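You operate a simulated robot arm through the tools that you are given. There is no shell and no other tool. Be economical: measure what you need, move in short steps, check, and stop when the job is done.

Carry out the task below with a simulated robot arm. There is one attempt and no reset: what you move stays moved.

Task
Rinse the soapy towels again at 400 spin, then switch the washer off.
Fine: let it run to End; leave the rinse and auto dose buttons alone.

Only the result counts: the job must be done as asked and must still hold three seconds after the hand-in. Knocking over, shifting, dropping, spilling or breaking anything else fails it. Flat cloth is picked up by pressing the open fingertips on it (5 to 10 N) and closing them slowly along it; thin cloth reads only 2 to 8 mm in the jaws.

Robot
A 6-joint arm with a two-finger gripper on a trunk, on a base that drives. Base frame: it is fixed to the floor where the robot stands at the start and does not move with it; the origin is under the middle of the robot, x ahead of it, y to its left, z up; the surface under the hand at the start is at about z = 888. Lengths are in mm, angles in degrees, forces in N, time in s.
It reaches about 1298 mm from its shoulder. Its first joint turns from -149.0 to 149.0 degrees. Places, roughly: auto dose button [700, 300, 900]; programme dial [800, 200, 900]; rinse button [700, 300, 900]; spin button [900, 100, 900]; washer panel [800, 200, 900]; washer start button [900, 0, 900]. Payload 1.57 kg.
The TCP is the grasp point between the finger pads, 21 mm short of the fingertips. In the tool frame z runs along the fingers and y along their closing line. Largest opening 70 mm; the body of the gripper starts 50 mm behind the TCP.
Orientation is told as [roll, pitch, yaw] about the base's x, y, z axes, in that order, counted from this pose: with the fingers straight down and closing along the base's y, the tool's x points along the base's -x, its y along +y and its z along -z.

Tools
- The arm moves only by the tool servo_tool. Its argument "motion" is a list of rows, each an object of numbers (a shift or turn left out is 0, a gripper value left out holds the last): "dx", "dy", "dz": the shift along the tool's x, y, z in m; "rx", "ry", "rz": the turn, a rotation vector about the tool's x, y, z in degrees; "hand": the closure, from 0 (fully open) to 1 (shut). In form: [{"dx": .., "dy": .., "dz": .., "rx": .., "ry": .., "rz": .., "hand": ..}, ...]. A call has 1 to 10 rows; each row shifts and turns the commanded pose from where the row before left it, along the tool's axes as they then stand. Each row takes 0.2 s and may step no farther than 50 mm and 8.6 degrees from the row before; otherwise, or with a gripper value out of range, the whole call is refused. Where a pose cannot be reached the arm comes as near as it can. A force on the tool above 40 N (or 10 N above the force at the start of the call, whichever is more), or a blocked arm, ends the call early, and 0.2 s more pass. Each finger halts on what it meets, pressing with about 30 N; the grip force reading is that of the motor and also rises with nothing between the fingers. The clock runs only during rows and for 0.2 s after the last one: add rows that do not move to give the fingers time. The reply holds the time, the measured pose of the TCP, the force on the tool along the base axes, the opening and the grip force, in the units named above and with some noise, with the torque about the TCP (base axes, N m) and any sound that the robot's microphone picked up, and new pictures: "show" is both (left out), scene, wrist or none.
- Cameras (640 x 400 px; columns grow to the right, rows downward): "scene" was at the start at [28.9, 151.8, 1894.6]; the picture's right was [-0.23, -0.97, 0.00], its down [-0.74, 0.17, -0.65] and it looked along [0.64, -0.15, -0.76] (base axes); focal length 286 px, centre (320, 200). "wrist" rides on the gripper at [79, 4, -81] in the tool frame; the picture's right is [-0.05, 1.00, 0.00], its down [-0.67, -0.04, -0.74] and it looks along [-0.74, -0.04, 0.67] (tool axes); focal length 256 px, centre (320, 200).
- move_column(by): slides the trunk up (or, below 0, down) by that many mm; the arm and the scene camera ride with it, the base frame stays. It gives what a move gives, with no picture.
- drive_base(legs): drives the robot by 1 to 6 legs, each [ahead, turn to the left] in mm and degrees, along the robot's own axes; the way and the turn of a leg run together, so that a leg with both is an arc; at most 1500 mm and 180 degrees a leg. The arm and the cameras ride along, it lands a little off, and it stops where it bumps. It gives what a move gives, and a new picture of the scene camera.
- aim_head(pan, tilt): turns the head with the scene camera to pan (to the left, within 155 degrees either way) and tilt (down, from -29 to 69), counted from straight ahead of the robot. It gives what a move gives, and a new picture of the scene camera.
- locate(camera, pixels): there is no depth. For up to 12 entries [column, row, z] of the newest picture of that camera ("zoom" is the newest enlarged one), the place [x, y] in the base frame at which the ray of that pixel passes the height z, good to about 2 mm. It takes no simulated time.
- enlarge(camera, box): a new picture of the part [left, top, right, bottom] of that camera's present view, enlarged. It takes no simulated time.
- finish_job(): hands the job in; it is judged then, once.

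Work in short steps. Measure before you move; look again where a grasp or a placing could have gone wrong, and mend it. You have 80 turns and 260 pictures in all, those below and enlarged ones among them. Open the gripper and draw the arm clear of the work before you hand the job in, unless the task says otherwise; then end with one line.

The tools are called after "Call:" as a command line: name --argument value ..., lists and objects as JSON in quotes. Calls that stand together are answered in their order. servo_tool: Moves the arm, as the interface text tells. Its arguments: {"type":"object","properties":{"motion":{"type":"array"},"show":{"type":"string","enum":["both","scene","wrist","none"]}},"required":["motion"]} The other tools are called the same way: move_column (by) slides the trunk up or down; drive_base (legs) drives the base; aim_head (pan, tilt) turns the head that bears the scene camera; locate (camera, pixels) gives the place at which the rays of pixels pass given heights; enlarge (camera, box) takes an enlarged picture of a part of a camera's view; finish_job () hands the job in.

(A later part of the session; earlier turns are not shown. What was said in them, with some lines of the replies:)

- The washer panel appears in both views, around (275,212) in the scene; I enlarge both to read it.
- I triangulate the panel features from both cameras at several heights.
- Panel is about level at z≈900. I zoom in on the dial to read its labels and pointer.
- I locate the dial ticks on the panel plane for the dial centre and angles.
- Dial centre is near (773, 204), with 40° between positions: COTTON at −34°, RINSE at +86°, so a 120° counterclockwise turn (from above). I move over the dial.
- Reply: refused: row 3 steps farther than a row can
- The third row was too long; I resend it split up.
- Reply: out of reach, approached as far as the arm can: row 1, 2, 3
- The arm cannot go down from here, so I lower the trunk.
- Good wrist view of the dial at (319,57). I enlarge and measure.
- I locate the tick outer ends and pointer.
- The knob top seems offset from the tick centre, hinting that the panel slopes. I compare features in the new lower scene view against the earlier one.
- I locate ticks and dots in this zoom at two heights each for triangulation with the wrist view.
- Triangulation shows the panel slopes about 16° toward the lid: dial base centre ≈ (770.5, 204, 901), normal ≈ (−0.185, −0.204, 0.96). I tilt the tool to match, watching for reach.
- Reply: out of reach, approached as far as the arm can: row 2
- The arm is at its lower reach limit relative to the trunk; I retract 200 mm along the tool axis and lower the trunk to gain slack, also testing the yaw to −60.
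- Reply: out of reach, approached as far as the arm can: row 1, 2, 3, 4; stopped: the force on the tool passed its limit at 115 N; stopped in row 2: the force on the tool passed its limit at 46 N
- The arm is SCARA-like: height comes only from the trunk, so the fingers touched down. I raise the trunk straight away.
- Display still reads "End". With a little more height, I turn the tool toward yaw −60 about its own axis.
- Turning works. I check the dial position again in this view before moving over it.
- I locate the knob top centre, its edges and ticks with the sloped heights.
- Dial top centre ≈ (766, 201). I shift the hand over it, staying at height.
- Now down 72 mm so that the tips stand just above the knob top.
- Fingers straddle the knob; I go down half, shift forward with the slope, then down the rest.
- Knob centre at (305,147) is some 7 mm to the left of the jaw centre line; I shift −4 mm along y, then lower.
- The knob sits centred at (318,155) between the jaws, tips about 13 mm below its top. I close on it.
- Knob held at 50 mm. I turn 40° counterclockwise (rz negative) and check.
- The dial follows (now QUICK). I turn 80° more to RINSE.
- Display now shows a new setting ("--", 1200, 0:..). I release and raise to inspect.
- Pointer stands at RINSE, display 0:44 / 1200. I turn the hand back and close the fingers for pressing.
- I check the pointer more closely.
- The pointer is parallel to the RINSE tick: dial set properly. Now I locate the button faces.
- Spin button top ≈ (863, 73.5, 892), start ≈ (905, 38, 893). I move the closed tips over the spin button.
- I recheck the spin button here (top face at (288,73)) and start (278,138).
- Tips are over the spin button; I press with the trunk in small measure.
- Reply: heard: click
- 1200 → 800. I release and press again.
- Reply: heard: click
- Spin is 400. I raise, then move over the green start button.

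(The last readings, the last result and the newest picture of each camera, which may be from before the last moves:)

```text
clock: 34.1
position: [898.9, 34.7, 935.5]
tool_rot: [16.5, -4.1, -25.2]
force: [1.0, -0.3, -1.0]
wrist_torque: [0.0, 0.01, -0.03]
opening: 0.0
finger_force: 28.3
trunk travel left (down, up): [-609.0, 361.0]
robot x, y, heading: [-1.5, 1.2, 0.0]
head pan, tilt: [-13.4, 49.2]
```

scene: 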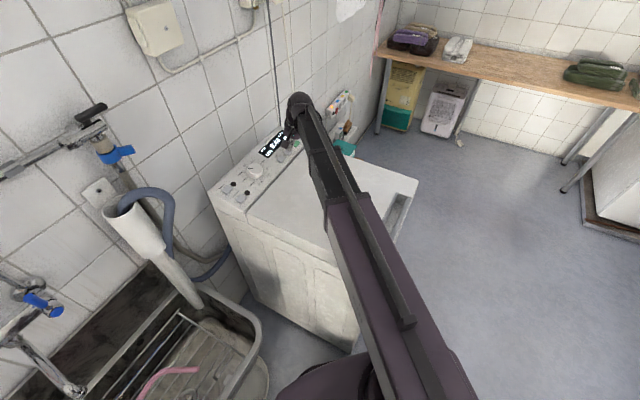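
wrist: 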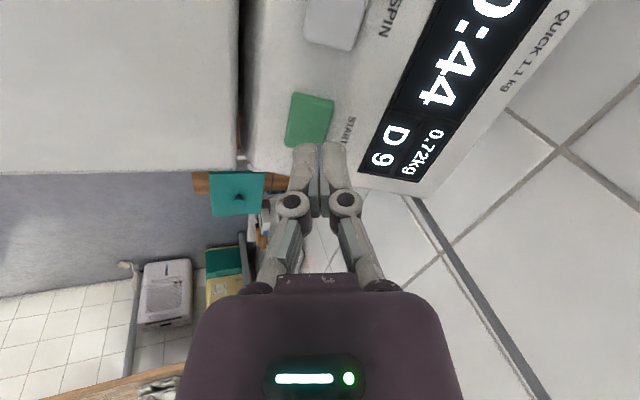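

Start button lies just ahead of the tips at (310,118); I press down.

Call:
move_column --by -24

Call:
servo_tool --motion '[{}]'

```text
clock: 34.8
position: [898.8, 34.0, 912.9]
tool_rot: [16.5, -4.1, -25.5]
force: [0.1, -1.2, 10.4]
wrist_torque: [0.03, -0.04, 0.01]
opening: 6.1
finger_force: 28.6
trunk travel left (down, up): [-585.0, 385.0]
robot x, y, heading: [0.3, -0.6, -0.0]
head pan, tilt: [-13.4, 49.2]
heard: click
```

```text
clock: 35.2
position: [899.8, 33.0, 913.2]
tool_rot: [16.4, -4.1, -25.3]
force: [-0.6, -1.1, 11.6]
wrist_torque: [0.0, -0.07, -0.02]
opening: 5.9
finger_force: 28.6
trunk travel left (down, up): [-585.0, 385.0]
robot x, y, heading: [2.8, 1.8, -0.0]
head pan, tilt: [-13.4, 49.2]
```

scene: 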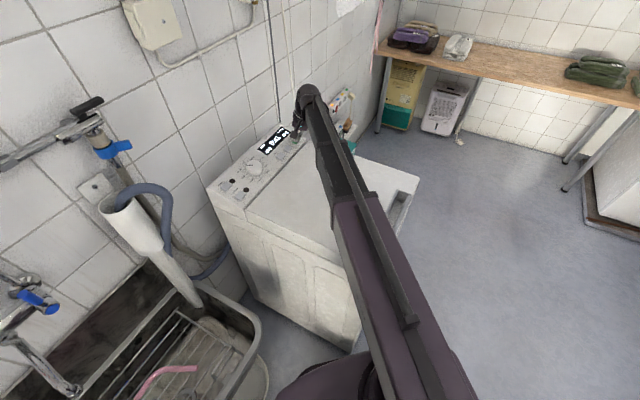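
wrist: 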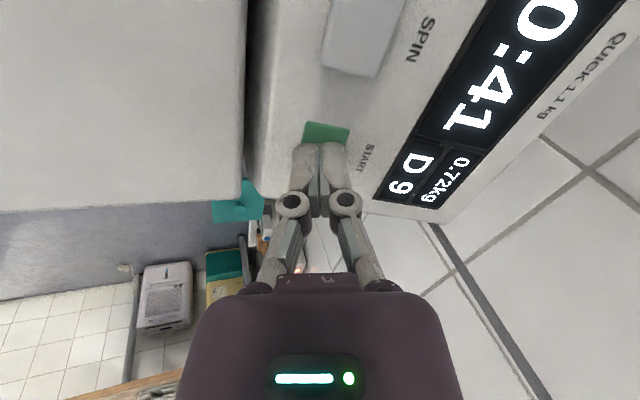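

Running, time counting down from 0:41. I raise and return above the dial while it runs.

Call:
move_column --by 80

Call:
servo_tool --motion '[{"dx": 0.0384, "dy": 0.0178, "dz": 0.0025}, {"dx": 0.0384, "dy": 0.0178, "dz": 0.0025}, {"dx": 0.0384, "dy": 0.0178, "dz": 0.0025}, {"dx": 0.0384, "dy": 0.0178, "dz": 0.0025}, {"dx": 0.0384, "dy": 0.0178, "dz": 0.0025, "hand": 0.5}, {"hand": 0}, {}, {}, {}]'

```text
clock: 36.4
position: [899.7, 32.9, 991.5]
tool_rot: [16.6, -4.0, -25.5]
force: [-0.5, 0.1, -0.1]
wrist_torque: [-0.01, -0.01, 0.01]
opening: 0.0
finger_force: 28.3
trunk travel left (down, up): [-665.0, 305.0]
robot x, y, heading: [-0.8, 0.5, 0.1]
head pan, tilt: [-13.4, 49.2]
```

```text
clock: 38.4
position: [764.1, 200.0, 991.1]
tool_rot: [16.5, -4.1, -25.4]
force: [0.3, 0.2, -0.4]
wrist_torque: [0.01, -0.04, 0.04]
opening: 70.0
finger_force: 0.1
trunk travel left (down, up): [-665.0, 305.0]
robot x, y, heading: [4.1, 1.0, -0.0]
head pan, tilt: [-13.4, 49.2]
```

scene: 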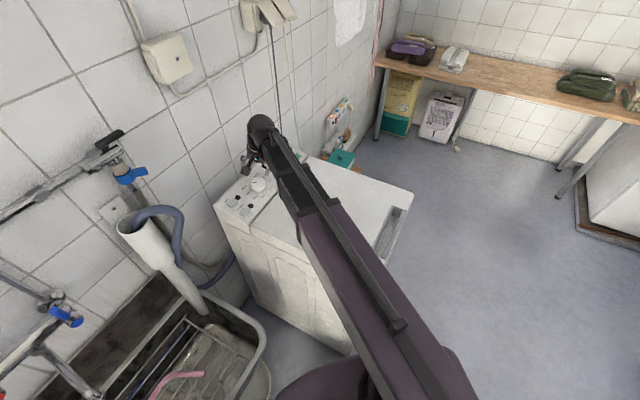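
wrist: 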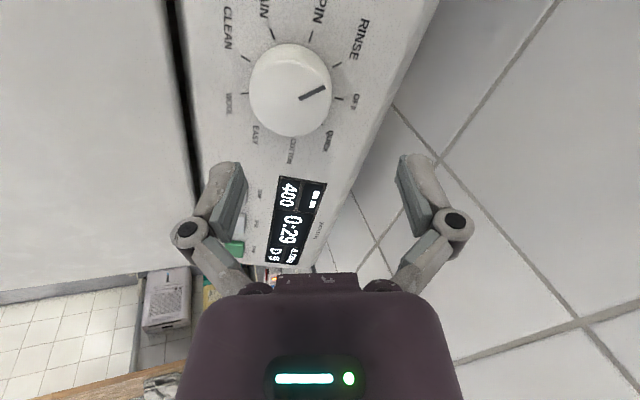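

Display reads 0:29 at 38.4 s. I wait here.

Call:
servo_tool --motion '[{}, {}, {}, {}, {}, {}, {}, {}, {}, {}]' --show "none"

Call:
servo_tool --motion '[{}, {}, {}, {}, {}, {}, {}, {}, {}, {}]' --show "none"

Call:
servo_tool --motion '[{}, {}, {}, {}, {}, {}, {}, {}, {}, {}]' --show "none"

Call:
servo_tool --motion '[{}, {}, {}, {}, {}, {}, {}, {}, {}, {}]' --show "wrist"

```text
clock: 40.6
position: [763.4, 198.7, 992.0]
tool_rot: [16.5, -4.1, -25.3]
force: [0.6, 0.7, -0.6]
wrist_torque: [-0.03, -0.04, -0.01]
opening: 70.0
finger_force: 0.0
trunk travel left (down, up): [-665.0, 305.0]
robot x, y, heading: [-0.0, -0.0, -0.0]
head pan, tilt: [-13.4, 49.2]
```

```text
clock: 42.8
position: [762.9, 199.6, 992.0]
tool_rot: [16.4, -4.1, -25.4]
force: [-0.6, -0.9, -0.1]
wrist_torque: [-0.02, 0.02, 0.01]
opening: 70.0
finger_force: 0.0
trunk travel left (down, up): [-665.0, 305.0]
robot x, y, heading: [0.0, 0.3, -0.2]
head pan, tilt: [-13.4, 49.2]
```

```text
clock: 45.0
position: [763.9, 199.3, 992.4]
tool_rot: [16.5, -4.1, -25.4]
force: [-0.6, 0.1, 0.1]
wrist_torque: [0.0, 0.01, 0.0]
opening: 69.9
finger_force: 0.1
trunk travel left (down, up): [-665.0, 305.0]
robot x, y, heading: [2.2, -0.6, -0.0]
head pan, tilt: [-13.4, 49.2]
```

```text
clock: 47.2
position: [763.5, 198.4, 990.8]
tool_rot: [16.5, -4.1, -25.3]
force: [0.0, -0.3, 0.5]
wrist_torque: [0.02, -0.01, -0.01]
opening: 70.2
finger_force: 0.1
trunk travel left (down, up): [-665.0, 305.0]
robot x, y, heading: [1.8, 0.4, 0.1]
head pan, tilt: [-13.4, 49.2]
```

wrist: 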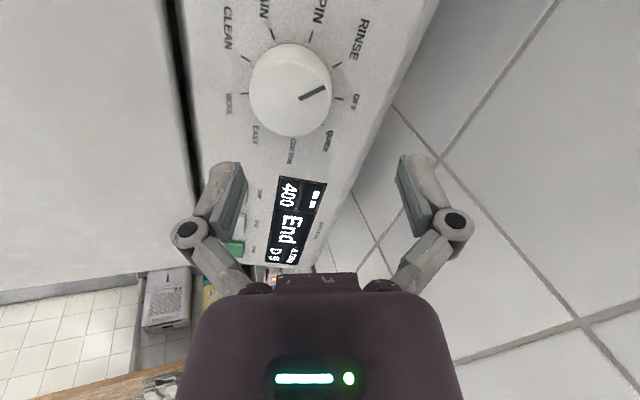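

"End" is shown. Now I lower over the dial.

Call:
move_column --by -48

Call:
servo_tool --motion '[{}]' --show "wrist"

```text
clock: 48.1
position: [762.2, 198.3, 943.7]
tool_rot: [16.5, -4.0, -25.5]
force: [0.5, -0.3, 0.6]
wrist_torque: [-0.02, -0.01, -0.04]
opening: 69.9
finger_force: 0.0
trunk travel left (down, up): [-617.0, 353.0]
robot x, y, heading: [1.0, -0.2, -0.1]
head pan, tilt: [-13.4, 49.2]
```

```text
clock: 48.5
position: [763.6, 199.1, 944.8]
tool_rot: [16.5, -4.1, -25.4]
force: [0.3, 0.4, -0.3]
wrist_torque: [-0.02, 0.03, 0.0]
opening: 70.1
finger_force: 0.0
trunk travel left (down, up): [-617.0, 353.0]
robot x, y, heading: [-1.7, 3.5, -0.0]
head pan, tilt: [-13.4, 49.2]
```

wrist: 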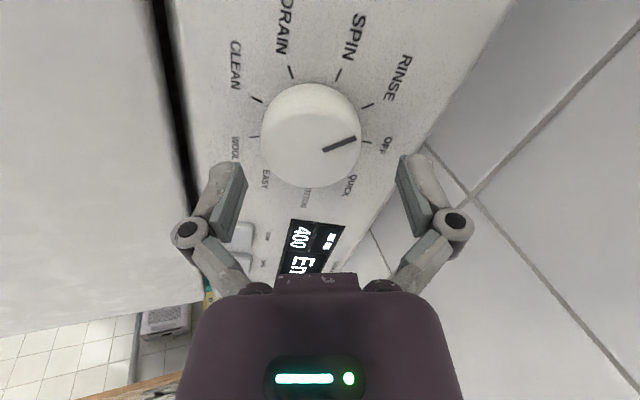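

Centred well; I go down 16 mm more, close on the knob.

Call:
move_column --by -16

Call:
servo_tool --motion '[{"hand": 0.1}, {"hand": 0.2}, {"hand": 0.3}, {"hand": 0.35}, {}]' --show "wrist"

```text
clock: 49.1
position: [763.3, 198.4, 926.9]
tool_rot: [16.5, -4.0, -25.4]
force: [-0.1, 0.3, -0.1]
wrist_torque: [0.02, -0.03, -0.02]
opening: 70.1
finger_force: 0.1
trunk travel left (down, up): [-601.0, 369.0]
robot x, y, heading: [1.9, -0.2, 0.2]
head pan, tilt: [-13.4, 49.2]
```

```text
clock: 50.3
position: [764.1, 198.3, 927.8]
tool_rot: [16.5, -4.1, -25.3]
force: [1.5, 1.0, 1.5]
wrist_torque: [0.06, 0.03, 0.05]
opening: 49.2
finger_force: 32.1
trunk travel left (down, up): [-601.0, 369.0]
robot x, y, heading: [-2.6, 0.5, -0.2]
head pan, tilt: [-13.4, 49.2]
```

wrist: 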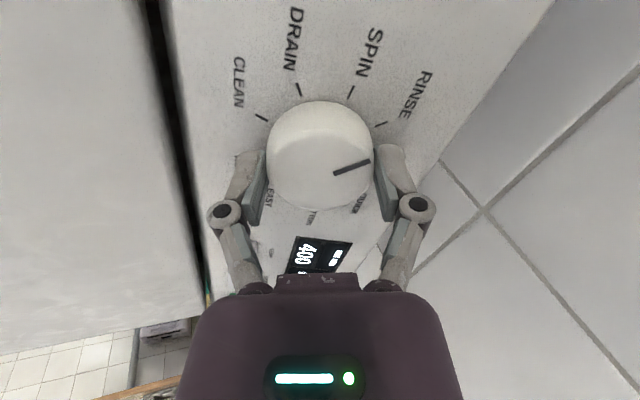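

Held. I turn 40° clockwise to OFF.

Call:
servo_tool --motion '[{"rz": 8}, {"rz": 8}, {"rz": 8}, {"rz": 8}, {"rz": 8}, {}, {"hand": 0.2}, {"hand": 0}, {}, {}]' --show "wrist"

```text
clock: 52.5
position: [762.4, 198.3, 927.7]
tool_rot: [15.2, 7.3, -63.8]
force: [0.7, 1.1, 0.8]
wrist_torque: [0.02, 0.01, 0.04]
opening: 69.7
finger_force: 0.1
trunk travel left (down, up): [-601.0, 369.0]
robot x, y, heading: [0.6, 0.2, -0.0]
head pan, tilt: [-13.4, 49.2]
```

wrist: 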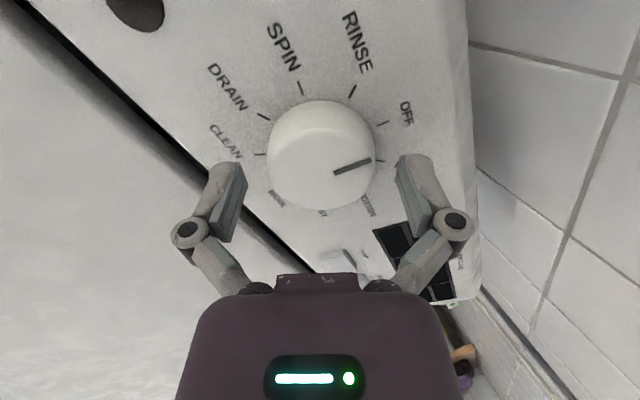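

The display is dark. I raise clear and check the pointer.

Call:
move_column --by 110

Call:
servo_tool --motion '[{}, {}, {}]' --show "none"

Call:
enlarge --camera "wrist" --box '[240, 0, 440, 160]'

Call:
enlarge --camera "scene" --box '[205, 130, 305, 230]'

```text
clock: 53.9
position: [762.8, 198.1, 1038.2]
tool_rot: [15.3, 7.4, -63.9]
force: [-0.2, 0.1, 0.3]
wrist_torque: [0.03, 0.03, 0.0]
opening: 70.1
finger_force: 0.0
trunk travel left (down, up): [-711.0, 259.0]
robot x, y, heading: [2.9, -1.8, 0.1]
head pan, tilt: [-13.4, 49.2]
```

```text
clock: 54.7
position: [764.2, 199.0, 1038.1]
tool_rot: [15.4, 7.4, -63.8]
force: [0.1, -0.5, 0.3]
wrist_torque: [-0.03, 0.01, 0.0]
opening: 70.0
finger_force: 0.0
trunk travel left (down, up): [-711.0, 259.0]
robot x, y, heading: [0.9, 1.5, -0.0]
head pan, tilt: [-13.4, 49.2]
```

```text
2.50 times, centred on (340, 80) of wrist
```

zoom: 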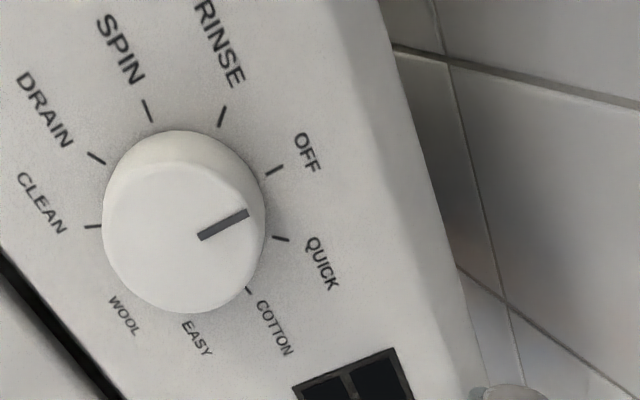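

```text
4.00 times, centred on (255, 180) of scene
```

zoom: 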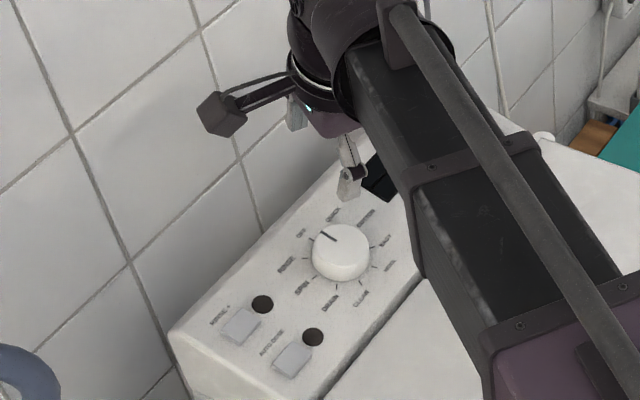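

The pointer is parallel to the OFF tick, the display is dark, both option lamps are unlit, and the hand is open and clear. I hand in.

Call:
finish_job

```text
The job is handed in.
```

The towels had another rinse at 400 spin, which ran to End, and the washer is now off with its display dark. I left the rinse and auto dose buttons alone. While lowering the arm early on, the open fingers hit the washer hard once (115 N at the tool); the dial and display hadn't changed when I looked straight after, and the washer ran normally.
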